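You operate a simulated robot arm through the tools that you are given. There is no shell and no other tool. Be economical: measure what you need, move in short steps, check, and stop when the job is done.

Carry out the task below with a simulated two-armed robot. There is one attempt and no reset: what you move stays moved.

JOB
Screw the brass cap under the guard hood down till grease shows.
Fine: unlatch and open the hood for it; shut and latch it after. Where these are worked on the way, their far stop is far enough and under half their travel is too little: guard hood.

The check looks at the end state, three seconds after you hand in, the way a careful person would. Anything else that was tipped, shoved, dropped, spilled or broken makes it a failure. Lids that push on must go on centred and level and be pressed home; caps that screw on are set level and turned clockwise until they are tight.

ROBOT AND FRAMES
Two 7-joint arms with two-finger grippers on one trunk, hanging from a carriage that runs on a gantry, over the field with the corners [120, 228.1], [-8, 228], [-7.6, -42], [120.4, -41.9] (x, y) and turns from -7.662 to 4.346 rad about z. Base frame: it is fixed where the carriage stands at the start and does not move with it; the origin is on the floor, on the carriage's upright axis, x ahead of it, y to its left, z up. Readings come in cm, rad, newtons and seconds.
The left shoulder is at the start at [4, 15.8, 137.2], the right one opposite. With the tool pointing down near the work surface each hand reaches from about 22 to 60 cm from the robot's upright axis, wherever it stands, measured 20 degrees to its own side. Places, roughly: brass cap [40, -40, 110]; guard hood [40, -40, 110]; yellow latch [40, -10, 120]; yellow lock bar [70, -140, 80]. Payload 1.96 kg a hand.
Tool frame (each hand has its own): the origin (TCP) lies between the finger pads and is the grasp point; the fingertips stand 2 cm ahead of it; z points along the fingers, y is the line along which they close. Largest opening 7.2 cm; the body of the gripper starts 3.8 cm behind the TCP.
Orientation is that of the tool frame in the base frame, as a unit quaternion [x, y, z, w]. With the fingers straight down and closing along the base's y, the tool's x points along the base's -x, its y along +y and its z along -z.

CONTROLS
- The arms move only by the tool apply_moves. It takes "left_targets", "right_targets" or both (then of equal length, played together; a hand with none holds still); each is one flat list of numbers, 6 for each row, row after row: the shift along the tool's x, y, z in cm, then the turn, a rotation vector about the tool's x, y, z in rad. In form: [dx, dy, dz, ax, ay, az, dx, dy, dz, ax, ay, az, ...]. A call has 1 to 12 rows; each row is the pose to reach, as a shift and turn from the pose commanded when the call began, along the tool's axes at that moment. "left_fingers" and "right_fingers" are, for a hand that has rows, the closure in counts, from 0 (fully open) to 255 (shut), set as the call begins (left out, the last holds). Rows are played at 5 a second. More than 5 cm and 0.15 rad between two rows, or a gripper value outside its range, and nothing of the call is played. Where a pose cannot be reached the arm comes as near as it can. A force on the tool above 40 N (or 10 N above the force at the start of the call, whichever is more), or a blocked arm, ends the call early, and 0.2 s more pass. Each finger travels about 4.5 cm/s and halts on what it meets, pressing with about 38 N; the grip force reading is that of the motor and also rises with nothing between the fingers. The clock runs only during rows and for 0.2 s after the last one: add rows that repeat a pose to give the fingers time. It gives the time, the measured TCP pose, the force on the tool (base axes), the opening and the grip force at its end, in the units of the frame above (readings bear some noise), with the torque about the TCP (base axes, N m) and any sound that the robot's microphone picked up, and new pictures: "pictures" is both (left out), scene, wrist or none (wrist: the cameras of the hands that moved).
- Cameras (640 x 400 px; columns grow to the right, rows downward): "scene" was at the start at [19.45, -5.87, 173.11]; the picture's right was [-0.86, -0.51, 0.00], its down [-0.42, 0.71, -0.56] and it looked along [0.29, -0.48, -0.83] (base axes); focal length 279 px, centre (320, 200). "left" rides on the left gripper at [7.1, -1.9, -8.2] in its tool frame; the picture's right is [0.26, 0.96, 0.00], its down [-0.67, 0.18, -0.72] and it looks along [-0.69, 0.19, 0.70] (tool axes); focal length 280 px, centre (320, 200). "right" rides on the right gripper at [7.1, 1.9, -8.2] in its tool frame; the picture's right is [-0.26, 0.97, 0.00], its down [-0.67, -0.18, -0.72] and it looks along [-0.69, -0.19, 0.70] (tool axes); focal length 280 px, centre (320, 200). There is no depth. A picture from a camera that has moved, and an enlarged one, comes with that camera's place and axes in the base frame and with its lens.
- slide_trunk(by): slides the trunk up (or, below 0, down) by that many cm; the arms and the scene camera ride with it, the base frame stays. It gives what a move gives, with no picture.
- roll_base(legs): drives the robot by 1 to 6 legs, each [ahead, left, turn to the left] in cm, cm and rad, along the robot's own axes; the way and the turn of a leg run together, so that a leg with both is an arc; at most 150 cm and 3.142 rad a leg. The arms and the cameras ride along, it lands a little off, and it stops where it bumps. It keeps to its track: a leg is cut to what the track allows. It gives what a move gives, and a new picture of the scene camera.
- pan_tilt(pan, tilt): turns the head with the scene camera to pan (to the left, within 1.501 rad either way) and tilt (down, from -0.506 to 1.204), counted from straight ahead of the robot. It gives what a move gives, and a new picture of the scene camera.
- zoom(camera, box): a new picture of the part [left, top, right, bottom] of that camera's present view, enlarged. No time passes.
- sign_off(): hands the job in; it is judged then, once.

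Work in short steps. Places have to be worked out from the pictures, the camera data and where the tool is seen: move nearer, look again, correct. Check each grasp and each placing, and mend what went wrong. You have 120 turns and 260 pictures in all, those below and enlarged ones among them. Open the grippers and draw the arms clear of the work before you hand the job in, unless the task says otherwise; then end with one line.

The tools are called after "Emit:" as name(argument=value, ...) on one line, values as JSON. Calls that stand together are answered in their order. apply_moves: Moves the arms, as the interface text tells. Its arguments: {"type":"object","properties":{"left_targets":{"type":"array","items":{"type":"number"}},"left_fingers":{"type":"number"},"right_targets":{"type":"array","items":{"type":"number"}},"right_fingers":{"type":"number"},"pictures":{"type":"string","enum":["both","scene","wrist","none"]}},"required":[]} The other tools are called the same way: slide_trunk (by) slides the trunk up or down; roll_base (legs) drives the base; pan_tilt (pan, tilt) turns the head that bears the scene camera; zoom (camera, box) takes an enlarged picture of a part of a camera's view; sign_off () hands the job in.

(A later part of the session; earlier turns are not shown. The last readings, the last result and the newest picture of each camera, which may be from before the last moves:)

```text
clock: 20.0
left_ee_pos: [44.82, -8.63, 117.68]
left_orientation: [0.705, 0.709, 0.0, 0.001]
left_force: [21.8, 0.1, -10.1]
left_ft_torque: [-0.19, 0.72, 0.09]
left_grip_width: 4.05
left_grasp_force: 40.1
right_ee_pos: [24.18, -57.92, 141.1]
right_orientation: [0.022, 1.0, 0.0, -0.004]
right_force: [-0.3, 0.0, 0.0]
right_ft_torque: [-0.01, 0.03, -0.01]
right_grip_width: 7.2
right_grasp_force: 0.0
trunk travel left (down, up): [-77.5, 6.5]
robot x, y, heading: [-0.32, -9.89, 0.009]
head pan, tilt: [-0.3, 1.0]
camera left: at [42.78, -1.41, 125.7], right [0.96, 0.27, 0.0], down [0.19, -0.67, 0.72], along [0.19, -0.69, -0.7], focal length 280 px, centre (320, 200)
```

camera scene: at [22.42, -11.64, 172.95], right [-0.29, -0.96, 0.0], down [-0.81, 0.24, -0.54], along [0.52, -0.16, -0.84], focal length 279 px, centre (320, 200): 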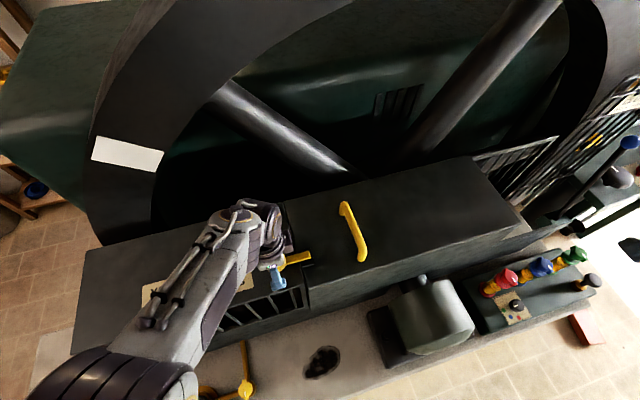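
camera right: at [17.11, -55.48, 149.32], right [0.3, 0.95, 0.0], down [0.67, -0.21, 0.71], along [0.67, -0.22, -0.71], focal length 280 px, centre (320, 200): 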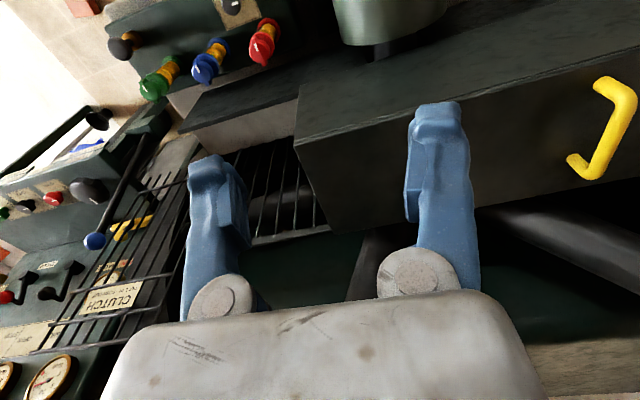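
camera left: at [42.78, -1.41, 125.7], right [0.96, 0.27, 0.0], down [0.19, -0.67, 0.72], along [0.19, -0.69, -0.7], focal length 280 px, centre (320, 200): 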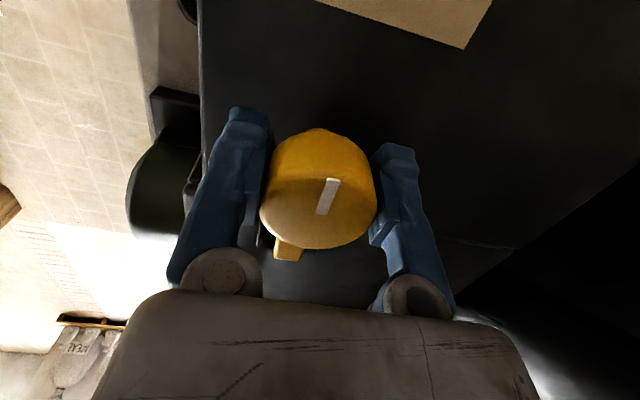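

Grip is firm (4.05 cm) but about 0.4 cm off-centre. I'll ease over and try a small clockwise turn to feel for the free direction.

Emit:
apply_moves(left_targets=[0, 0.4, 0, 0, 0, 0, 0, 0.45, 0, 0, 0, 0.1, 0, 0.45, 0, 0, 0, 0.2, 0, 0.45, 0, 0, 0, 0.3], pictures="wrist")

```text
clock: 21.0
left_ee_pos: [44.93, -8.64, 117.43]
left_orientation: [0.804, 0.595, 0.0, -0.001]
left_force: [-15.0, -3.3, 16.7]
left_ft_torque: [0.03, -0.21, 1.1]
left_grip_width: 4.09
left_grasp_force: 40.1
right_ee_pos: [23.86, -57.97, 141.02]
right_orientation: [0.023, 1.0, 0.0, -0.005]
right_force: [1.0, 0.4, 0.6]
right_ft_torque: [-0.02, 0.01, 0.01]
right_grip_width: 7.22
right_grasp_force: 0.1
trunk travel left (down, up): [-77.5, 6.5]
robot x, y, heading: [0.03, -9.63, 0.004]
head pan, tilt: [-0.3, 1.0]
camera left: at [45.14, -1.18, 125.61], right [1.0, -0.03, 0.0], down [-0.02, -0.7, 0.72], along [-0.02, -0.71, -0.7], focal length 280 px, centre (320, 200)
```

left: 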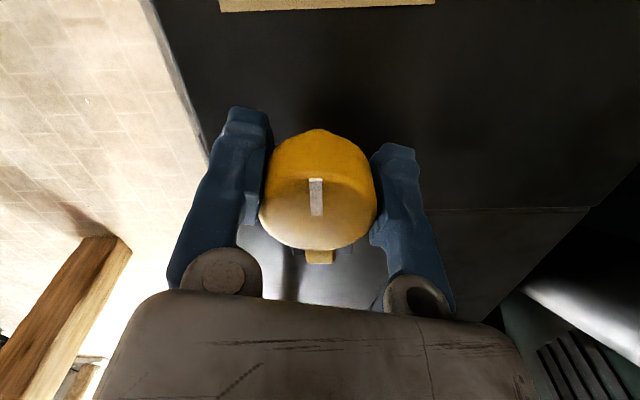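

The lever changed position relative to the fingers, so the knob stayed and the grip slipped; clockwise is blocked. I'll try counter-clockwise.

Emit:
apply_moves(left_targets=[0, 0, 0, 0, 0, -0.14, 0, 0, 0, 0, 0, -0.28, 0, 0, 0, 0, 0, -0.42, 0, 0, 0, 0, 0, -0.56, 0, 0, 0, 0, 0, -0.7], pictures="wrist")

```text
clock: 21.9
left_ee_pos: [44.87, -8.59, 117.55]
left_orientation: [0.668, 0.744, -0.001, -0.002]
left_force: [-14.9, 0.9, 10.8]
left_ft_torque: [-0.41, -0.36, -0.07]
left_grip_width: 4.06
left_grasp_force: 40.0
right_ee_pos: [23.8, -57.87, 140.99]
right_orientation: [0.023, 1.0, 0.001, -0.005]
right_force: [-0.5, -0.3, -0.2]
right_ft_torque: [-0.01, -0.02, 0.0]
right_grip_width: 7.18
right_grasp_force: 0.0
trunk travel left (down, up): [-77.5, 6.5]
robot x, y, heading: [0.12, -9.59, 0.007]
head pan, tilt: [-0.3, 1.0]
stopped in row 4 (left hand): the force on the tool passed its limit (the readings are from after the stop); the commanded pose is now the measured one
camera left: at [42.1, -1.67, 125.62], right [0.93, 0.37, -0.01], down [0.26, -0.65, 0.71], along [0.26, -0.67, -0.7], focal length 280 px, centre (320, 200)
```

left: 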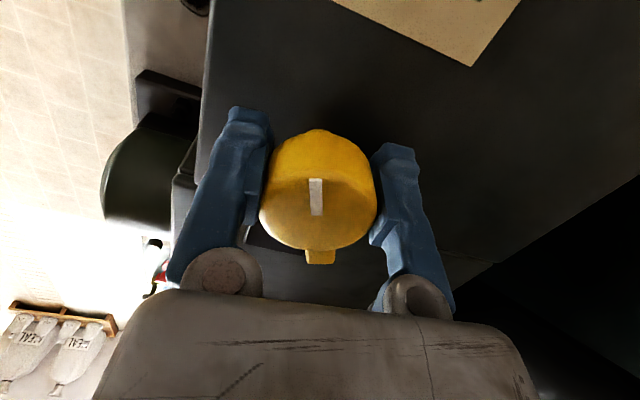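

The knob now turns with the hand counter-clockwise (about 0.4 rad so far). I'll ease the centring and continue.

Emit:
apply_moves(left_targets=[0, -0.15, 0, 0, 0, 0, 0, -0.15, 0, 0, 0, -0.1, 0, -0.15, 0, 0, 0, -0.2, 0, -0.15, 0, 0, 0, -0.3, 0, -0.15, 0, 0, 0, -0.4], pictures="wrist")

```text
clock: 23.1
left_ee_pos: [44.69, -8.49, 117.46]
left_orientation: [0.505, 0.863, -0.002, -0.003]
left_force: [-16.1, 0.0, 4.7]
left_ft_torque: [-0.32, -1.15, -0.05]
left_grip_width: 4.06
left_grasp_force: 39.9
right_ee_pos: [23.84, -57.89, 140.9]
right_orientation: [0.022, 1.0, 0.001, -0.006]
right_force: [0.1, -0.5, -0.8]
right_ft_torque: [0.01, -0.01, 0.0]
right_grip_width: 7.18
right_grasp_force: 0.1
trunk travel left (down, up): [-77.5, 6.5]
robot x, y, heading: [-0.01, -10.1, 0.005]
head pan, tilt: [-0.3, 1.0]
camera left: at [39.5, -3.31, 125.63], right [0.71, 0.7, 0.0], down [0.49, -0.5, 0.71], along [0.5, -0.51, -0.7], focal length 280 px, centre (320, 200)
```

left: 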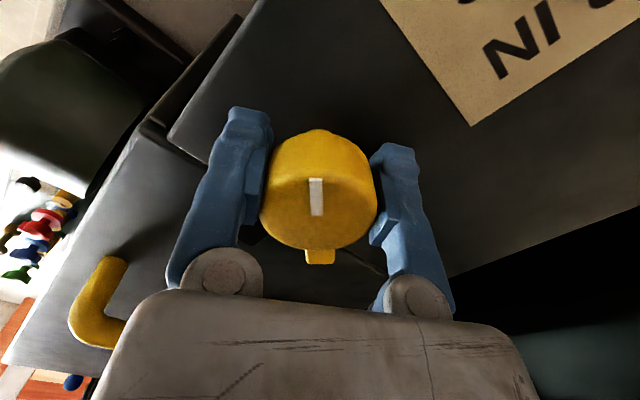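

Turned ~0.8 rad. I'll continue to around 1.6 rad or its stop.

Emit:
apply_moves(left_targets=[0.1, -0.17, 0, 0, 0, -0.1, 0.1, -0.17, 0, 0, 0, -0.2, 0.1, -0.17, 0, 0, 0, -0.3, 0.1, -0.17, 0, 0, 0, -0.4, 0.1, -0.17, 0, 0, 0, -0.5, 0.1, -0.17, 0, 0, 0, -0.6, 0.1, -0.17, 0, 0, 0, -0.7, 0.1, -0.17, 0, 0, 0, -0.8], pictures="both")

```text
clock: 24.9
left_ee_pos: [44.5, -8.83, 117.5]
left_orientation: [0.131, 0.991, -0.001, -0.002]
left_force: [-6.1, -14.2, -8.2]
left_ft_torque: [0.71, -0.35, -0.88]
left_grip_width: 4.03
left_grasp_force: 39.9
right_ee_pos: [23.85, -57.96, 141.12]
right_orientation: [0.023, 1.0, 0.0, -0.006]
right_force: [-0.2, -1.3, 0.1]
right_ft_torque: [0.01, 0.02, -0.01]
right_grip_width: 7.22
right_grasp_force: 0.1
trunk travel left (down, up): [-77.5, 6.5]
robot x, y, heading: [-0.16, -9.97, 0.004]
head pan, tilt: [-0.3, 1.0]
camera scene: at [22.35, -11.72, 172.94], right [-0.29, -0.96, 0.0], down [-0.81, 0.24, -0.54], along [0.52, -0.16, -0.84], focal length 279 px, centre (320, 200)
camera left: at [37.12, -8.78, 125.65], right [0.0, 1.0, 0.0], down [0.7, 0.0, 0.71], along [0.71, 0.0, -0.7], focal length 280 px, centre (320, 200)
```

scene: 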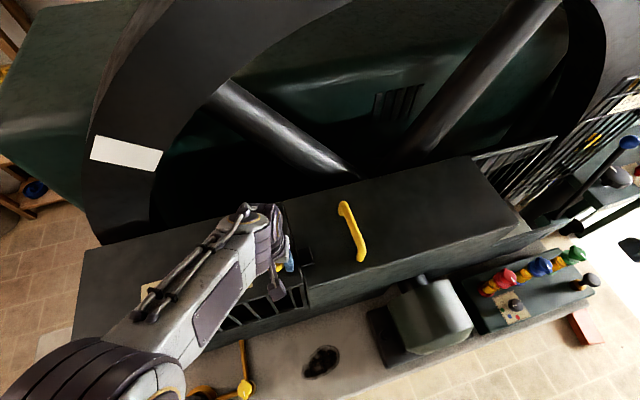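
left: 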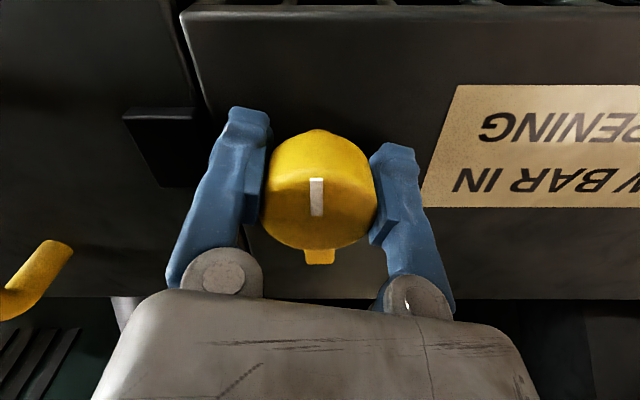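

The lever now points +x, clear of the keeper, and I feel the stop (-0.9 N m). I'll release and rise.

Emit:
apply_moves(left_targets=[0, 0, 0, 0, 0, 0, 0, 0, 0, 0, 0, 0, 0, 0, 0, 0, 0, 0, 0, 0, -3, 0, 0, 0, 0, 0, -7, 0, 0, 0, 0, 0, -12, 0, 0, 0], left_fingers=0, pictures="both")

```text
clock: 26.2
left_ee_pos: [44.69, -8.59, 129.55]
left_orientation: [0.131, 0.991, 0.0, -0.001]
left_force: [-0.6, 0.0, -0.4]
left_ft_torque: [-0.03, -0.01, 0.02]
left_grip_width: 7.2
left_grasp_force: 0.1
right_ee_pos: [23.92, -57.83, 141.04]
right_orientation: [0.022, 1.0, 0.0, -0.005]
right_force: [0.1, -0.7, 0.2]
right_ft_torque: [0.0, -0.01, 0.01]
right_grip_width: 7.19
right_grasp_force: 0.0
trunk travel left (down, up): [-77.5, 6.5]
robot x, y, heading: [0.01, -9.82, 0.005]
head pan, tilt: [-0.3, 1.0]
camera scene: at [22.4, -11.64, 172.95], right [-0.29, -0.96, 0.0], down [-0.81, 0.24, -0.54], along [0.52, -0.16, -0.84], focal length 279 px, centre (320, 200)
camera left: at [37.25, -8.64, 137.75], right [0.0, 1.0, 0.0], down [0.7, 0.0, 0.71], along [0.71, 0.0, -0.7], focal length 280 px, centre (320, 200)
```

scene: 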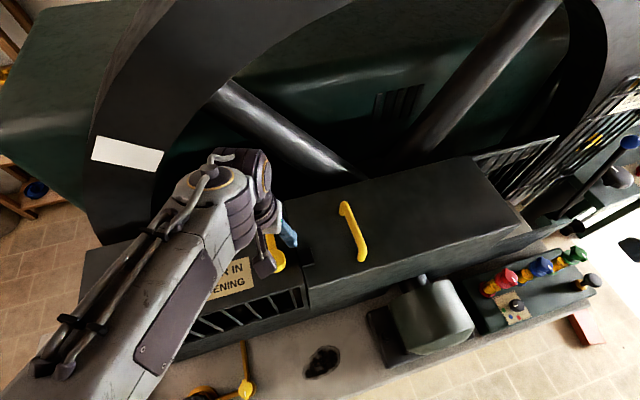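
left: 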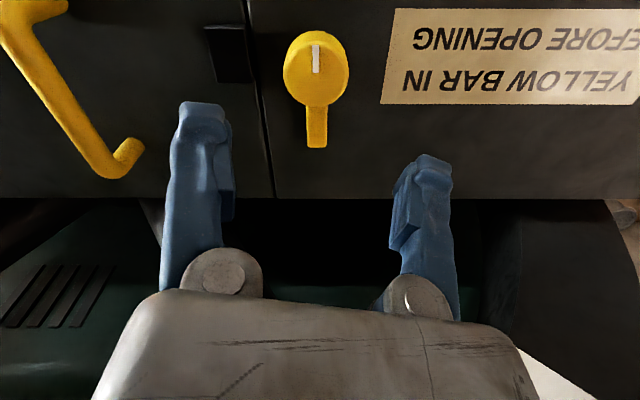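

The latch is clear. The hood spans y -14…-66 with its handle near the seam end, so it likely hinges at the -y end. I'll pull the left arm back and shift the robot right so the right hand can work the handle.

Emit:
apply_moves(left_targets=[4, 1.2, -2, 0, 0, 0, 8, 2.4, -4, 0, 0, 0, 12, 3.6, -6, 0, 0, 0, 16, 4.8, -8, 0, 0, 0, 20, 6, -10, 0, 0, -0.1, 22, 6.5, -11, 0, 0, -0.2], pictures="none")

Emit:
roll_base(legs=[[0, -20, 0]])

```text
clock: 27.6
left_ee_pos: [25.21, 3.42, 140.63]
left_orientation: [0.031, 1.0, 0.0, -0.001]
left_force: [-0.5, -0.2, 0.0]
left_ft_torque: [-0.02, -0.01, 0.02]
left_grip_width: 7.19
left_grasp_force: 0.1
right_ee_pos: [23.96, -57.89, 141.04]
right_orientation: [0.023, 1.0, -0.001, -0.005]
right_force: [0.6, 0.2, -0.5]
right_ft_torque: [0.03, -0.01, -0.02]
right_grip_width: 7.17
right_grasp_force: 0.0
trunk travel left (down, up): [-77.5, 6.5]
robot x, y, heading: [0.12, -9.88, 0.002]
head pan, tilt: [-0.3, 1.0]
```

```text
clock: 29.2
left_ee_pos: [25.25, -16.67, 140.57]
left_orientation: [0.031, 1.0, 0.001, 0.0]
left_force: [0.2, 0.4, -0.4]
left_ft_torque: [0.01, 0.0, 0.0]
left_grip_width: 7.21
left_grasp_force: 0.1
right_ee_pos: [23.85, -77.74, 141.08]
right_orientation: [0.025, 1.0, 0.0, -0.004]
right_force: [0.1, -0.3, 0.8]
right_ft_torque: [0.02, 0.0, 0.02]
right_grip_width: 7.22
right_grasp_force: 0.1
trunk travel left (down, up): [-77.5, 6.5]
robot x, y, heading: [-0.1, -29.69, 0.0]
head pan, tilt: [-0.3, 1.0]
camera scene: at [22.47, -31.6, 172.95], right [-0.29, -0.96, 0.0], down [-0.8, 0.25, -0.54], along [0.52, -0.16, -0.84], focal length 279 px, centre (320, 200)
```

scene: 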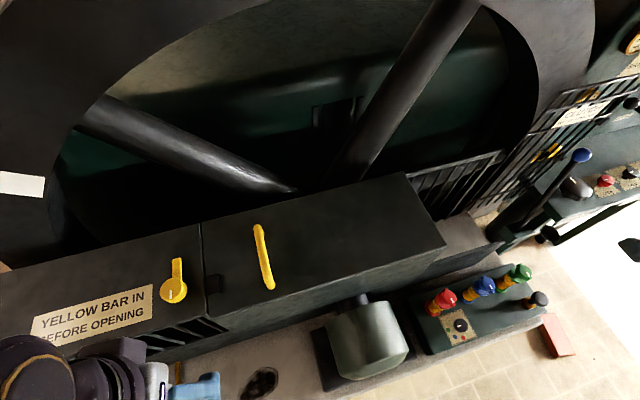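

The handle runs x 40–53 at y≈-26.7, z≈119. I'll bring the right hand above it while the left moves aside.

Emit:
apply_moves(right_targets=[-1.7, 4.4, 0, 0, 0, 0, -3.4, 8.8, 0, 0, 0, 0, -5.1, 13.2, 0, 0, 0, 0, -6.8, 17.6, 0, 0, 0, 0, -8.5, 22, 0, 0, 0, 0, -10.2, 26.4, 0, 0, 0, 0, -11.9, 30.8, 0, 0, 0, 0, -13.6, 35.2, 0, 0, 0, 0, -15.3, 39.6, 0, 0, 0, 0, -17, 44, 0, 0, 0, 0, -18.6, 48.2, 1, 0, 0, 0, -20, 52, 3, 0, 0, -0.05], left_targets=[0, 1, 0, 0, 0, 0, 0, 3, 0, 0, 0, 0, 0, 5, 0, 0, 0, 0, 0, 7, 0, 0, 0, 0, 0, 9, 0, 0, 0, 0, 0, 11, 0, 0, 0, 0, 0, 13, 0, 0, 0, 0, 0, 14, 0, 0, 0, 0, 0, 15, 0, 0, 0, 0, 0, 15, 0, 0, 0, 0, 0, 15, 0, 0, 0, 0, 0, 15, 0, 0, 0, 0], pictures="both")

```text
clock: 31.9
left_ee_pos: [28.8, -4.36, 138.03]
left_orientation: [0.032, 1.0, -0.001, -0.002]
left_force: [1.2, -0.5, 0.1]
left_ft_torque: [0.01, 0.01, 0.02]
left_grip_width: 7.19
left_grasp_force: 0.1
left hand out of reach, approached as far as the arm can: row 4, 5, 6, 7, 8, 9, 10, 11, 12
right_ee_pos: [46.29, -26.79, 137.83]
right_orientation: [-0.001, 1.0, 0.001, -0.005]
right_force: [0.3, 0.0, -0.5]
right_ft_torque: [-0.01, 0.0, -0.01]
right_grip_width: 7.18
right_grasp_force: 0.1
trunk travel left (down, up): [-77.5, 6.5]
robot x, y, heading: [-0.16, -30.07, 0.002]
head pan, tilt: [-0.3, 1.0]
camera scene: at [22.47, -31.61, 172.96], right [-0.29, -0.96, 0.0], down [-0.8, 0.25, -0.54], along [0.52, -0.16, -0.84], focal length 279 px, centre (320, 200)
camera right: at [39.35, -24.76, 146.08], right [0.26, 0.97, 0.0], down [0.68, -0.18, 0.71], along [0.68, -0.19, -0.71], focal length 280 px, centre (320, 200)
camera left: at [21.76, -5.63, 146.13], right [-0.2, 0.98, 0.0], down [0.69, 0.14, 0.71], along [0.7, 0.14, -0.7], focal length 280 px, centre (320, 200)
```

scene: 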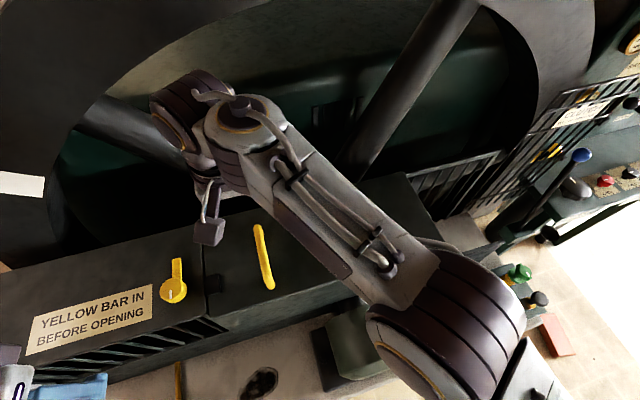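
right: 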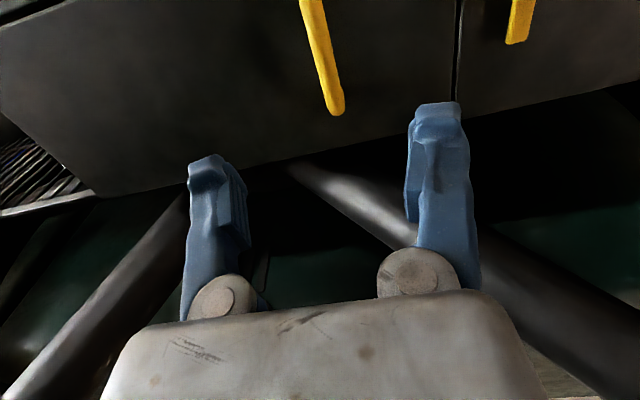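
left: 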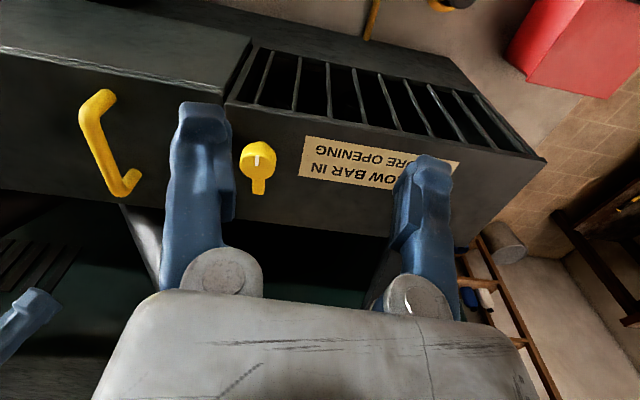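

The handle is under the hand (y≈-27). I'll descend with the fingers straddling it and close.

Emit:
apply_moves(right_targets=[0, -0.2, 5, 0, 0, 0, 0, -0.2, 10, 0, 0, 0, 0, -0.2, 14, 0, 0, 0, 0, -0.2, 17, 0, 0, 0, 0, -0.2, 18.6, 0, 0, 0], right_fingers=0, pictures="wrist")

Emit:
apply_moves(right_targets=[0, 0, 0, 0, 0, 0, 0, 0, 0, 0, 0, 0, 0, 0, 0, 0, 0, 0, 0, 0, 0, 0, 0, 0, 0, 0, 0, 0, 0, 0], right_fingers=255, pictures="wrist")

```text
clock: 33.0
left_ee_pos: [28.83, -4.24, 137.89]
left_orientation: [0.031, 1.0, 0.0, -0.002]
left_force: [-0.1, 0.7, 0.0]
left_ft_torque: [0.0, 0.02, -0.01]
left_grip_width: 7.24
left_grasp_force: 0.0
right_ee_pos: [46.16, -27.29, 119.33]
right_orientation: [-0.001, 1.0, 0.0, -0.004]
right_force: [0.2, 0.8, 0.7]
right_ft_torque: [0.0, 0.0, 0.01]
right_grip_width: 7.18
right_grasp_force: 0.0
trunk travel left (down, up): [-77.5, 6.5]
robot x, y, heading: [0.47, -30.01, -0.001]
head pan, tilt: [-0.3, 1.0]
camera right: at [39.24, -25.07, 127.54], right [0.26, 0.97, 0.0], down [0.68, -0.18, 0.71], along [0.68, -0.19, -0.71], focal length 280 px, centre (320, 200)
```

right: 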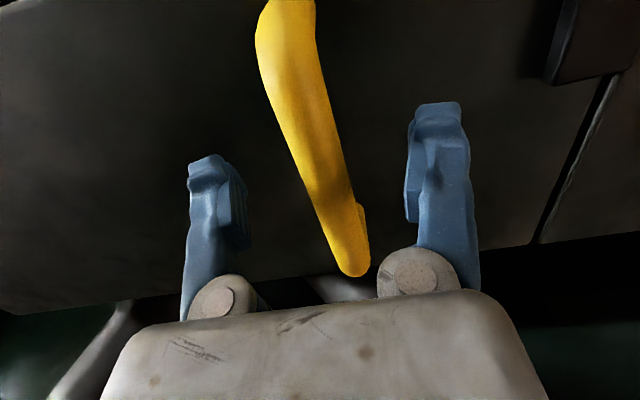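

```text
clock: 34.2
left_ee_pos: [28.95, -4.17, 138.17]
left_orientation: [0.032, 0.999, -0.001, -0.002]
left_force: [-0.8, 0.6, -0.1]
left_ft_torque: [0.02, 0.01, 0.03]
left_grip_width: 7.2
left_grasp_force: 0.0
right_ee_pos: [46.2, -27.13, 119.24]
right_orientation: [-0.001, 1.0, 0.001, -0.005]
right_force: [2.9, 4.7, -8.6]
right_ft_torque: [0.01, -0.08, -0.07]
right_grip_width: 1.21
right_grasp_force: 36.7
trunk travel left (down, up): [-77.5, 6.5]
robot x, y, heading: [-0.11, -30.43, 0.006]
head pan, tilt: [-0.3, 1.0]
camera right: at [39.22, -25.01, 127.53], right [0.26, 0.97, 0.0], down [0.68, -0.18, 0.71], along [0.68, -0.19, -0.71], focal length 280 px, centre (320, 200)
```

right: 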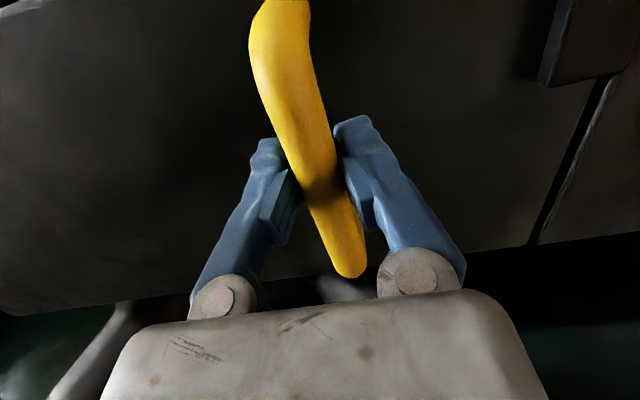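

The handle is gripped. I'll lift gently 2 cm to learn how the hood moves.

Emit:
apply_moves(right_targets=[0, 0, -0.7, 0, 0, 0, 0, 0, -1.4, 0, 0, 0, 0, 0, -2, 0, 0, 0], pictures="both")

```text
clock: 34.6
left_ee_pos: [28.99, -4.2, 138.13]
left_orientation: [0.031, 1.0, 0.0, -0.002]
left_force: [0.4, 0.1, 0.4]
left_ft_torque: [0.01, -0.02, -0.01]
left_grip_width: 7.2
left_grasp_force: 0.1
right_ee_pos: [46.22, -27.09, 119.19]
right_orientation: [-0.001, 1.0, 0.0, -0.005]
right_force: [6.1, 4.2, -16.3]
right_ft_torque: [0.06, -0.47, -0.4]
right_grip_width: 1.19
right_grasp_force: 38.9
trunk travel left (down, up): [-77.5, 6.5]
robot x, y, heading: [-0.02, -29.46, 0.001]
head pan, tilt: [-0.3, 1.0]
stopped in row 1 (right hand): the force on the tool passed its limit (the readings are from after the stop); the commanded pose is now the measured one
camera scene: at [22.5, -31.57, 172.94], right [-0.29, -0.96, 0.0], down [-0.8, 0.25, -0.54], along [0.52, -0.16, -0.84], focal length 279 px, centre (320, 200)
camera right: at [39.23, -25.03, 127.52], right [0.26, 0.97, 0.0], down [0.68, -0.18, 0.71], along [0.68, -0.19, -0.71], focal length 280 px, centre (320, 200)
```

scene: 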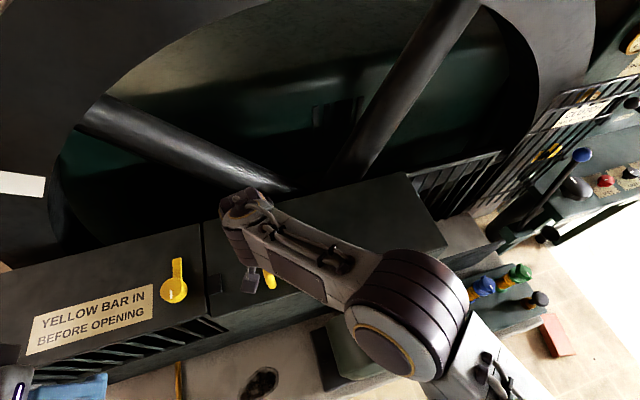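
right: 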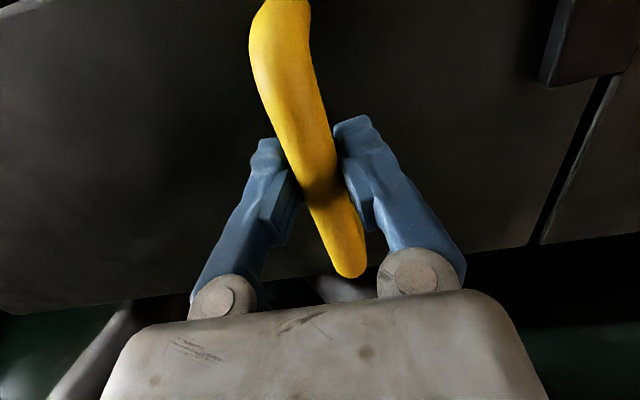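

It doesn't lift at all (force limit straight away). I'll try sliding gently toward -y, away from the seam.

Emit:
apply_moves(right_targets=[0, -0.3, 0, 0, 0, 0, 0, -0.6, 0, 0, 0, 0, 0, -0.9, 0, 0, 0, 0], pictures="wrist")

```text
clock: 35.4
left_ee_pos: [29.09, -4.13, 137.84]
left_orientation: [0.031, 1.0, 0.0, -0.001]
left_force: [0.2, -0.5, -0.6]
left_ft_torque: [0.02, -0.02, 0.0]
left_grip_width: 7.2
left_grasp_force: 0.0
right_ee_pos: [46.11, -28.17, 119.22]
right_orientation: [-0.001, 1.0, 0.0, -0.006]
right_force: [15.3, 1.6, -35.4]
right_ft_torque: [0.02, 0.01, 0.01]
right_grip_width: 1.18
right_grasp_force: 38.0
trunk travel left (down, up): [-77.5, 6.5]
robot x, y, heading: [-0.2, -29.82, 0.002]
head pan, tilt: [-0.3, 1.0]
camera right: at [39.23, -25.98, 127.52], right [0.26, 0.97, 0.0], down [0.68, -0.18, 0.71], along [0.68, -0.19, -0.71], focal length 280 px, centre (320, 200)
```

right: 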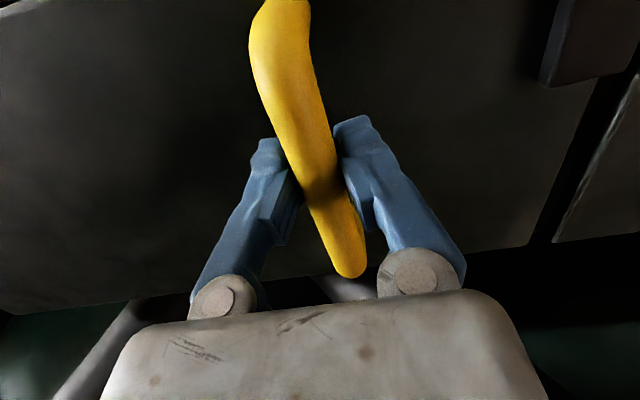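

It slides toward -y: the seam has opened ~1 cm. I'll relax the vertical and x preload and slide on.

Emit:
apply_moves(right_targets=[-0.1, -0.3, 0.25, 0, 0, 0, -0.15, -1.2, 0.3, 0, 0, 0, -0.15, -2.4, 0.3, 0, 0, 0, -0.15, -3.6, 0.3, 0, 0, 0, -0.15, -4.8, 0.3, 0, 0, 0], pictures="scene")

```text
clock: 36.6
left_ee_pos: [28.81, -4.27, 138.01]
left_orientation: [0.031, 1.0, 0.001, -0.001]
left_force: [-0.7, 0.1, 0.0]
left_ft_torque: [-0.03, -0.03, -0.02]
left_grip_width: 7.18
left_grasp_force: 0.0
right_ee_pos: [46.28, -32.99, 119.01]
right_orientation: [-0.001, 1.0, -0.001, -0.007]
right_force: [-17.2, 0.2, 14.8]
right_ft_torque: [0.02, 0.33, -0.07]
right_grip_width: 1.06
right_grasp_force: 37.7
trunk travel left (down, up): [-77.5, 6.5]
robot x, y, heading: [0.43, -29.76, 0.002]
head pan, tilt: [-0.3, 1.0]
camera scene: at [22.45, -31.6, 172.94], right [-0.29, -0.96, 0.0], down [-0.81, 0.25, -0.54], along [0.52, -0.16, -0.84], focal length 279 px, centre (320, 200)
```

scene: 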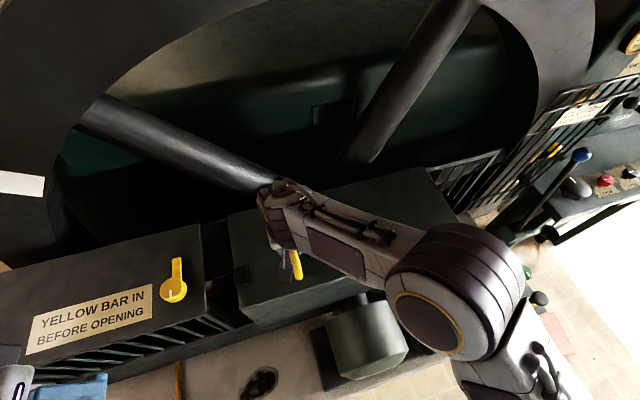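

The hood is sliding cleanly. I'll trim the preload and continue in larger strokes.

Emit:
apply_moves(right_targets=[0.08, -1, -0.12, 0, 0, 0, 0.08, -2.5, -0.12, 0, 0, 0, 0.08, -4, -0.12, 0, 0, 0, 0.08, -5.5, -0.12, 0, 0, 0, 0.08, -7, -0.12, 0, 0, 0, 0.08, -8.5, -0.12, 0, 0, 0, 0.08, -10, -0.12, 0, 0, 0, 0.08, -11.5, -0.12, 0, 0, 0, 0.08, -13, -0.12, 0, 0, 0, 0.08, -14.5, -0.12, 0, 0, 0], pictures="scene")

```text
clock: 38.8
left_ee_pos: [28.89, -4.1, 137.96]
left_orientation: [0.031, 1.0, 0.0, -0.001]
left_force: [1.3, 0.9, -0.1]
left_ft_torque: [-0.02, 0.03, -0.01]
left_grip_width: 7.21
left_grasp_force: 0.2
right_ee_pos: [46.25, -47.33, 119.12]
right_orientation: [-0.001, 1.0, -0.001, -0.005]
right_force: [10.6, 0.2, -33.5]
right_ft_torque: [0.0, -0.37, 0.07]
right_grip_width: 1.06
right_grasp_force: 38.0
trunk travel left (down, up): [-77.5, 6.5]
robot x, y, heading: [-0.08, -29.57, 0.002]
head pan, tilt: [-0.3, 1.0]
camera scene: at [22.47, -31.57, 172.92], right [-0.29, -0.96, 0.0], down [-0.8, 0.25, -0.54], along [0.52, -0.16, -0.84], focal length 279 px, centre (320, 200)
```

scene: 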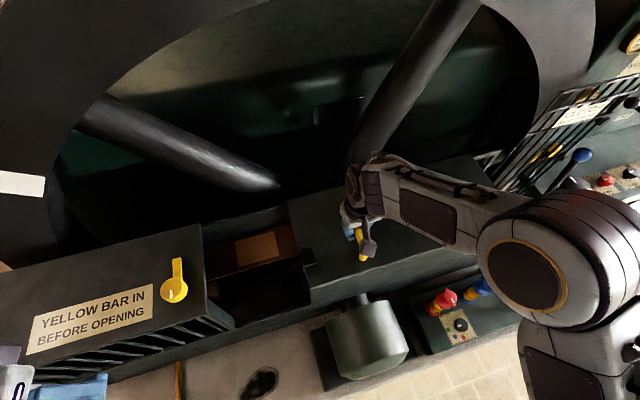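

Open about 20 cm, with an inner compartment and a label showing. I'll lower the preload and keep sliding.

Emit:
apply_moves(right_targets=[-0.05, -1, 0.13, 0, 0, 0, -0.05, -2.5, 0.13, 0, 0, 0, -0.05, -4, 0.13, 0, 0, 0, -0.05, -5.5, 0.13, 0, 0, 0, -0.05, -7, 0.13, 0, 0, 0, -0.05, -8.5, 0.13, 0, 0, 0, -0.05, -10, 0.13, 0, 0, 0, -0.05, -11.5, 0.13, 0, 0, 0, -0.05, -13, 0.13, 0, 0, 0, -0.05, -14.5, 0.13, 0, 0, 0, -0.05, -16, 0.13, 0, 0, 0, -0.05, -17.5, 0.13, 0, 0, 0], pictures="scene")

```text
clock: 40.5
left_ee_pos: [28.92, -3.92, 138.07]
left_orientation: [0.031, 1.0, 0.001, -0.001]
left_force: [1.1, -0.2, -0.7]
left_ft_torque: [-0.01, -0.02, -0.02]
left_grip_width: 7.21
left_grasp_force: 0.1
right_ee_pos: [46.36, -56.96, 118.87]
right_orientation: [-0.01, 1.0, 0.007, -0.007]
right_force: [-6.1, 14.4, 0.0]
right_ft_torque: [0.09, 0.15, -0.11]
right_grip_width: 1.0
right_grasp_force: 37.3
trunk travel left (down, up): [-77.5, 6.5]
robot x, y, heading: [0.2, -29.64, 0.004]
head pan, tilt: [-0.3, 1.0]
stopped in row 8 (right hand): the force on the tool passed its limit (the readings are from after the stop); the commanded pose is now the measured one
camera scene: at [22.44, -31.4, 172.9], right [-0.29, -0.96, 0.0], down [-0.81, 0.25, -0.54], along [0.52, -0.16, -0.84], focal length 279 px, centre (320, 200)
```

scene: 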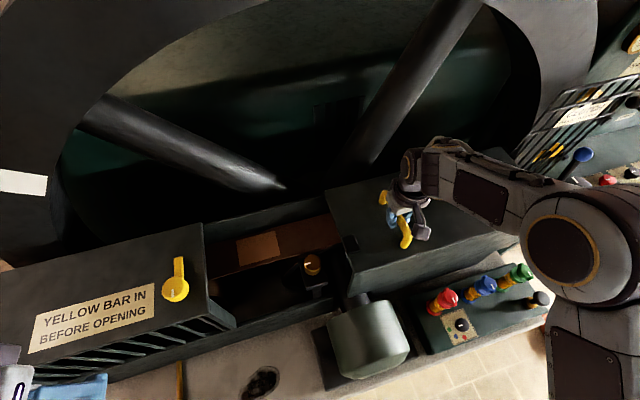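

The hood met its far stop after 30 cm, and the brass cap is exposed near (44,-36). I'll release the handle and rise.

Emit:
apply_moves(right_targets=[0, 0, 0, 0, 0, 0, 0, 0, 0, 0, 0, 0, 0, 0, 0, 0, 0, 0, 0, 0, -4, 0, 0, 0, 0, 0, -8, 0, 0, 0, 0, 0, -12, 0, 0, 0, 0, 0, -16, 0, 0, 0], right_fingers=0, pictures="scene")

Emit:
zoom(camera="scene", box=[190, 190, 370, 340])

```text
clock: 42.1
left_ee_pos: [28.96, -4.13, 137.97]
left_orientation: [0.031, 1.0, 0.0, -0.001]
left_force: [-0.5, -0.6, -0.5]
left_ft_torque: [-0.01, 0.02, -0.01]
left_grip_width: 7.22
left_grasp_force: 0.0
right_ee_pos: [46.6, -57.48, 135.06]
right_orientation: [-0.008, 1.0, 0.004, -0.005]
right_force: [0.0, 0.6, -0.5]
right_ft_torque: [-0.02, 0.02, -0.03]
right_grip_width: 7.21
right_grasp_force: 0.1
trunk travel left (down, up): [-77.5, 6.5]
robot x, y, heading: [-0.2, -30.0, 0.004]
head pan, tilt: [-0.3, 1.0]
camera scene: at [22.48, -31.52, 172.95], right [-0.29, -0.96, 0.0], down [-0.81, 0.25, -0.54], along [0.52, -0.16, -0.84], focal length 279 px, centre (320, 200)
```

scene: 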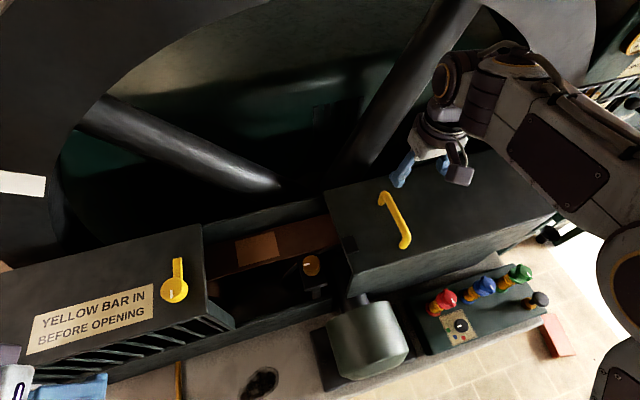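

```text
2.67 times, centred on (280, 265) of scene
camera zoom: at [22.48, -31.52, 172.95], right [-0.29, -0.96, 0.0], down [-0.81, 0.25, -0.54], along [0.52, -0.16, -0.84], focal length 744 px, centre (427, 27)
```

zoom: 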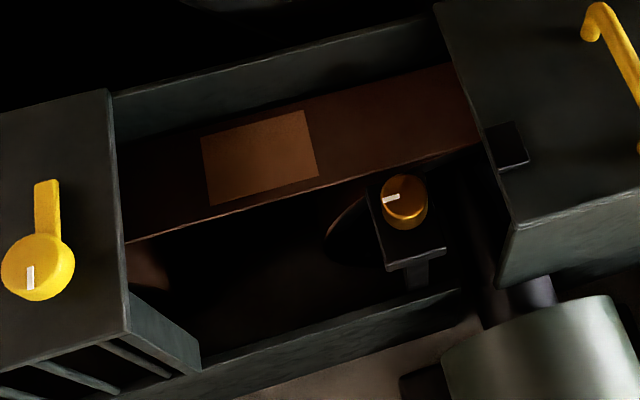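

The cap (with a white mark) stands on a bracket in the pit. I'll bring the right hand over it and look.

Emit:
apply_moves(right_targets=[0, 4.5, 0, 0, 0, 0, 0, 9, 0, 0, 0, 0, 1, 13.5, 0, 0, 0, 0, 2, 17.5, 0, 0, 0, 0, 2, 21, 0, 0, 0, 0], pictures="wrist")

Emit:
zoom(camera="right", box=[160, 0, 480, 200])

```text
clock: 43.3
left_ee_pos: [28.99, -4.09, 137.97]
left_orientation: [0.031, 1.0, 0.0, -0.001]
left_force: [0.2, -0.8, -0.1]
left_ft_torque: [0.01, -0.01, 0.01]
left_grip_width: 7.2
left_grasp_force: 0.1
right_ee_pos: [44.34, -36.45, 135.36]
right_orientation: [-0.008, 1.0, 0.004, -0.005]
right_force: [0.5, -0.5, -0.1]
right_ft_torque: [0.01, 0.01, 0.01]
right_grip_width: 7.21
right_grasp_force: 0.1
trunk travel left (down, up): [-77.5, 6.5]
robot x, y, heading: [0.24, -29.51, 0.005]
head pan, tilt: [-0.3, 1.0]
camera right: at [37.34, -34.55, 143.57], right [0.25, 0.97, 0.01], down [0.69, -0.18, 0.71], along [0.69, -0.17, -0.71], focal length 280 px, centre (320, 200)
```

right: 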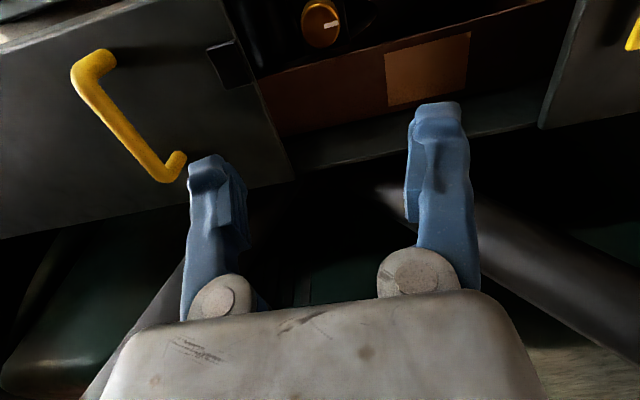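

```text
2.00 times, centred on (320, 100) of right
camera zoom: at [37.34, -34.55, 143.57], right [0.25, 0.97, 0.01], down [0.69, -0.18, 0.71], along [0.69, -0.17, -0.71], focal length 561 px, centre (320, 400)
```

zoom: 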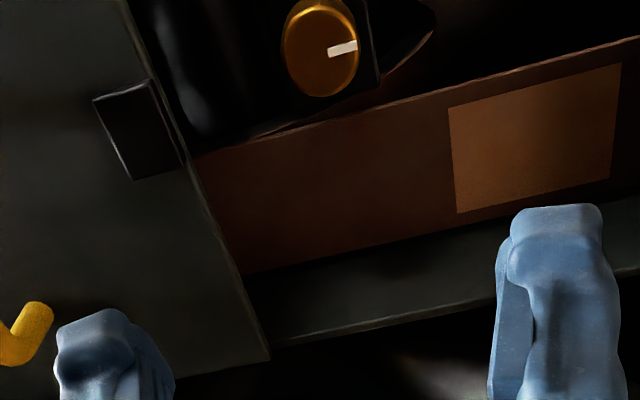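

Both views give the cap top at about (45.7,-36.3,107.3), ~4.2 cm wide. I'll centre over it, pre-yaw -0.6 rad and come down part way.

Emit:
apply_moves(right_targets=[-0.7, 0.1, 2, 0, 0, -0.14, -1.36, 0.15, 5, 0, 0, -0.28, -1.36, 0.15, 9, 0, 0, -0.42, -1.36, 0.15, 13, 0, 0, -0.56, -1.36, 0.15, 16, 0, 0, -0.6], pictures="both")

```text
clock: 44.5
left_ee_pos: [28.96, -4.19, 138.05]
left_orientation: [0.03, 1.0, 0.0, -0.002]
left_force: [-0.2, -0.4, -0.7]
left_ft_torque: [-0.01, -0.03, 0.0]
left_grip_width: 7.22
left_grasp_force: 0.1
right_ee_pos: [45.44, -36.11, 119.28]
right_orientation: [-0.304, 0.953, 0.005, -0.003]
right_force: [0.3, 0.7, 0.5]
right_ft_torque: [0.03, 0.0, 0.04]
right_grip_width: 7.22
right_grasp_force: 0.0
trunk travel left (down, up): [-77.5, 6.5]
robot x, y, heading: [0.05, -29.26, 0.003]
head pan, tilt: [-0.3, 1.0]
camera scene: at [22.48, -31.52, 172.96], right [-0.29, -0.96, 0.0], down [-0.8, 0.25, -0.54], along [0.52, -0.16, -0.84], focal length 279 px, centre (320, 200)
camera right: at [38.72, -38.56, 127.56], right [-0.35, 0.94, 0.01], down [0.66, 0.23, 0.71], along [0.66, 0.25, -0.7], focal length 280 px, centre (320, 200)
```

scene: 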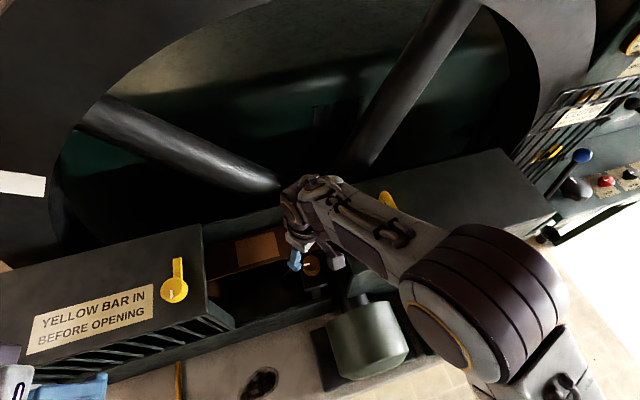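
right: 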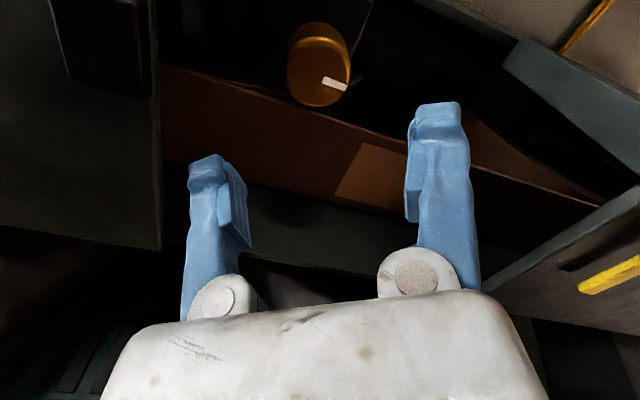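

The cap recomputes to (45.8,-35.8). I'll fine-centre and descend to just above it.

Emit:
apply_moves(right_targets=[-0.29, 0, 4, 0, 0, 0, -0.29, 0, 7, 0, 0, 0, -0.29, 0, 9, 0, 0, 0], pictures="wrist")

```text
clock: 45.3
left_ee_pos: [28.99, -4.09, 137.99]
left_orientation: [0.03, 1.0, 0.0, 0.0]
left_force: [-0.6, 0.9, 0.0]
left_ft_torque: [-0.02, -0.01, -0.03]
left_grip_width: 7.21
left_grasp_force: 0.0
right_ee_pos: [45.56, -35.96, 110.2]
right_orientation: [-0.303, 0.953, 0.007, -0.004]
right_force: [-0.5, 1.1, -0.6]
right_ft_torque: [0.04, 0.03, -0.02]
right_grip_width: 7.18
right_grasp_force: 0.0
trunk travel left (down, up): [-77.5, 6.5]
robot x, y, heading: [0.15, -30.11, 0.002]
head pan, tilt: [-0.3, 1.0]
camera right: at [38.87, -38.3, 118.46], right [-0.34, 0.94, 0.01], down [0.66, 0.23, 0.71], along [0.66, 0.25, -0.7], focal length 280 px, centre (320, 200)
```

right: 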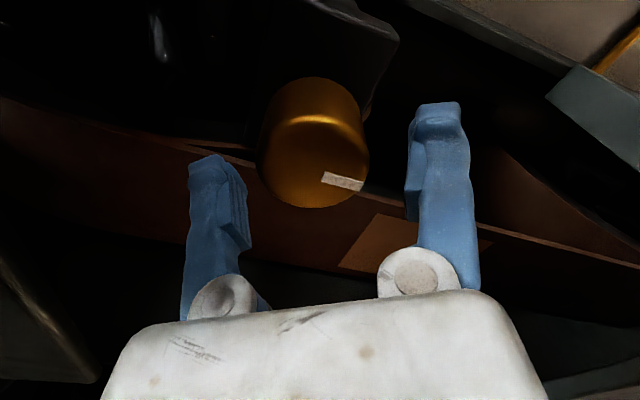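

On the tool axis the cap top is at about z 109, only 0.2 off-centre. I'll go down 2.5 cm and close on it.

Emit:
apply_moves(right_targets=[0, -0.2, 1, 0, 0, 0, 0, -0.2, 2, 0, 0, 0, 0, -0.2, 2.5, 0, 0, 0], pictures="none")

Emit:
apply_moves(right_targets=[0, 0, 0, 0, 0, 0, 0, 0, 0, 0, 0, 0, 0, 0, 0, 0, 0, 0, 0, 0, 0, 0, 0, 0], right_fingers=255, pictures="wrist")

```text
clock: 46.1
left_ee_pos: [28.87, -4.15, 137.95]
left_orientation: [0.03, 1.0, 0.0, -0.002]
left_force: [0.9, -0.3, 0.0]
left_ft_torque: [0.0, 0.01, 0.0]
left_grip_width: 7.22
left_grasp_force: 0.0
right_ee_pos: [45.77, -36.04, 107.64]
right_orientation: [-0.303, 0.953, 0.006, -0.003]
right_force: [-0.3, -0.2, 0.6]
right_ft_torque: [-0.01, 0.0, -0.04]
right_grip_width: 7.21
right_grasp_force: 0.2
trunk travel left (down, up): [-77.5, 6.5]
robot x, y, heading: [0.29, -29.86, 0.002]
head pan, tilt: [-0.3, 1.0]
```

```text
clock: 47.1
left_ee_pos: [28.85, -3.96, 138.09]
left_orientation: [0.031, 1.0, 0.001, -0.001]
left_force: [-0.3, -0.6, -0.7]
left_ft_torque: [0.02, 0.0, 0.01]
left_grip_width: 7.21
left_grasp_force: 0.1
right_ee_pos: [45.75, -35.89, 107.62]
right_orientation: [-0.303, 0.953, 0.006, -0.005]
right_force: [-4.0, 9.5, 0.0]
right_ft_torque: [-1.26, 0.31, 0.01]
right_grip_width: 3.86
right_grasp_force: 40.3
trunk travel left (down, up): [-77.5, 6.5]
robot x, y, heading: [0.18, -29.9, 0.004]
head pan, tilt: [-0.3, 1.0]
camera right: at [38.88, -38.35, 115.94], right [-0.34, 0.94, 0.01], down [0.67, 0.23, 0.71], along [0.66, 0.25, -0.7], focal length 280 px, centre (320, 200)
```

right: 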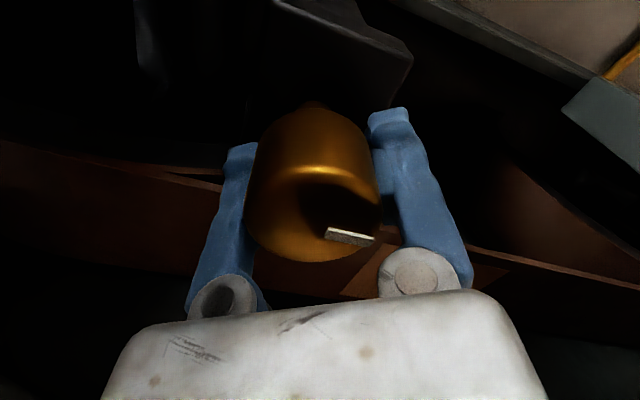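

The cap is held (3.86 cm). I'll turn clockwise 1.2 rad with a small centring correction, watching torque.

Emit:
apply_moves(right_targets=[0, 0.12, 0, 0, 0, 0, 0, 0.12, 0, 0, 0, 0.12, 0, 0.12, 0, 0, 0, 0.24, 0, 0.12, 0, 0, 0, 0.36, 0, 0.12, 0, 0, 0, 0.48, 0, 0.12, 0, 0, 0, 0.6, 0, 0.12, 0, 0, 0, 0.72, 0, 0.12, 0, 0, 0, 0.84, 0, 0.12, 0, 0, 0, 0.96, 0, 0.12, 0, 0, 0, 1.08, 0, 0.12, 0, 0, 0, 1.2], pictures="wrist")

```text
clock: 48.5
left_ee_pos: [29.11, -4.11, 137.97]
left_orientation: [0.031, 1.0, 0.0, -0.001]
left_force: [0.1, 0.2, 1.4]
left_ft_torque: [0.02, -0.01, 0.03]
left_grip_width: 7.2
left_grasp_force: 0.0
right_ee_pos: [46.44, -36.33, 107.93]
right_orientation: [-0.039, 0.999, 0.003, 0.002]
right_force: [14.7, -1.9, -4.6]
right_ft_torque: [-0.14, -0.78, 0.38]
right_grip_width: 3.58
right_grasp_force: 39.9
trunk travel left (down, up): [-77.5, 6.5]
robot x, y, heading: [0.14, -29.7, 0.007]
head pan, tilt: [-0.3, 1.0]
stopped in row 6 (right hand): the force on the tool passed its limit (the readings are from after the stop); the commanded pose is now the measured one
camera right: at [39.13, -34.84, 116.22], right [0.18, 0.98, 0.01], down [0.68, -0.13, 0.72], along [0.71, -0.13, -0.7], focal length 280 px, centre (320, 200)
```

right: 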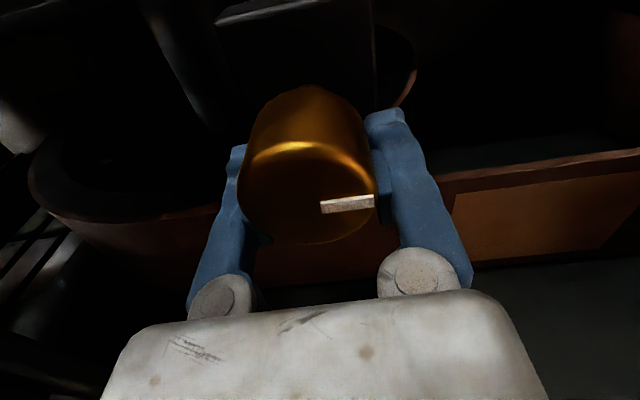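

The hand was pushed to x 46.4 by being off-centre, though the cap did turn part way. I'll open and look to re-centre.

Emit:
apply_moves(right_targets=[0, 0, 0, 0, 0, 0, 0, 0, 0, 0, 0, 0, 0, 0, 0, 0, 0, 0, 0.6, 0, 0, 0, 0, 0, 0.6, 0, 0, 0, 0, 0], right_fingers=0, pictures="both")

Emit:
zoom(camera="scene", box=[260, 230, 360, 300])

```text
clock: 49.6
left_ee_pos: [29.0, -4.24, 137.93]
left_orientation: [0.03, 1.0, 0.001, -0.002]
left_force: [0.3, 0.5, -0.3]
left_ft_torque: [0.0, 0.03, 0.02]
left_grip_width: 7.2
left_grasp_force: 0.1
right_ee_pos: [45.23, -36.32, 107.79]
right_orientation: [-0.041, 0.999, 0.003, -0.001]
right_force: [-0.6, 0.4, -0.2]
right_ft_torque: [0.02, 0.02, 0.0]
right_grip_width: 7.21
right_grasp_force: 0.1
trunk travel left (down, up): [-77.5, 6.5]
robot x, y, heading: [0.14, -29.94, 0.006]
head pan, tilt: [-0.3, 1.0]
camera scene: at [22.51, -31.55, 172.95], right [-0.29, -0.96, 0.0], down [-0.8, 0.25, -0.54], along [0.52, -0.16, -0.84], focal length 279 px, centre (320, 200)
camera right: at [38.15, -34.8, 116.11], right [0.18, 0.98, 0.01], down [0.69, -0.13, 0.71], along [0.7, -0.13, -0.7], focal length 280 px, centre (320, 200)
```

scene: 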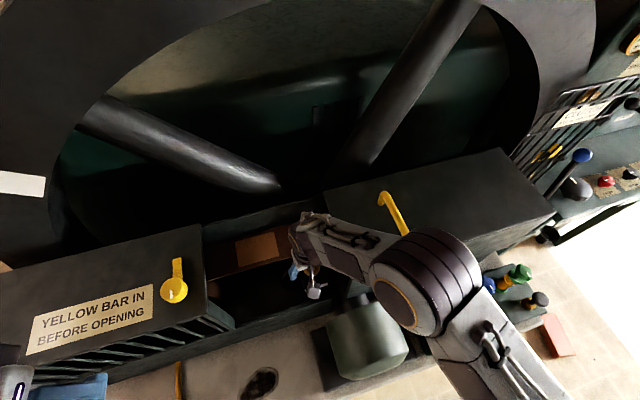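
right: 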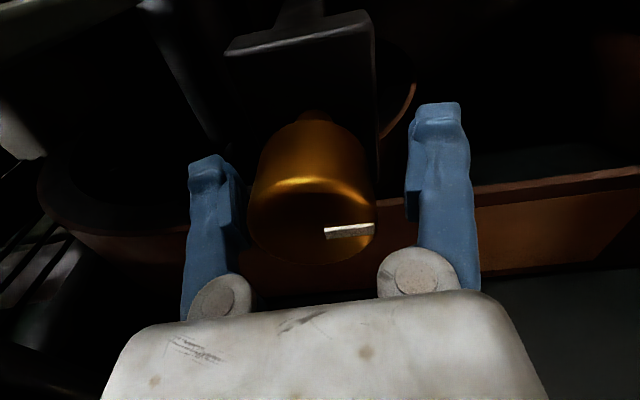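

```text
5.71 times, centred on (310, 265) of scene
camera zoom: at [22.51, -31.55, 172.95], right [-0.29, -0.96, 0.0], down [-0.8, 0.25, -0.54], along [0.52, -0.16, -0.84], focal length 1594 px, centre (377, -171)
```

zoom: 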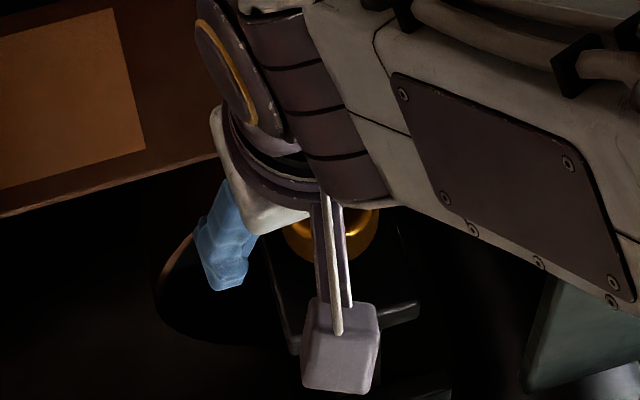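

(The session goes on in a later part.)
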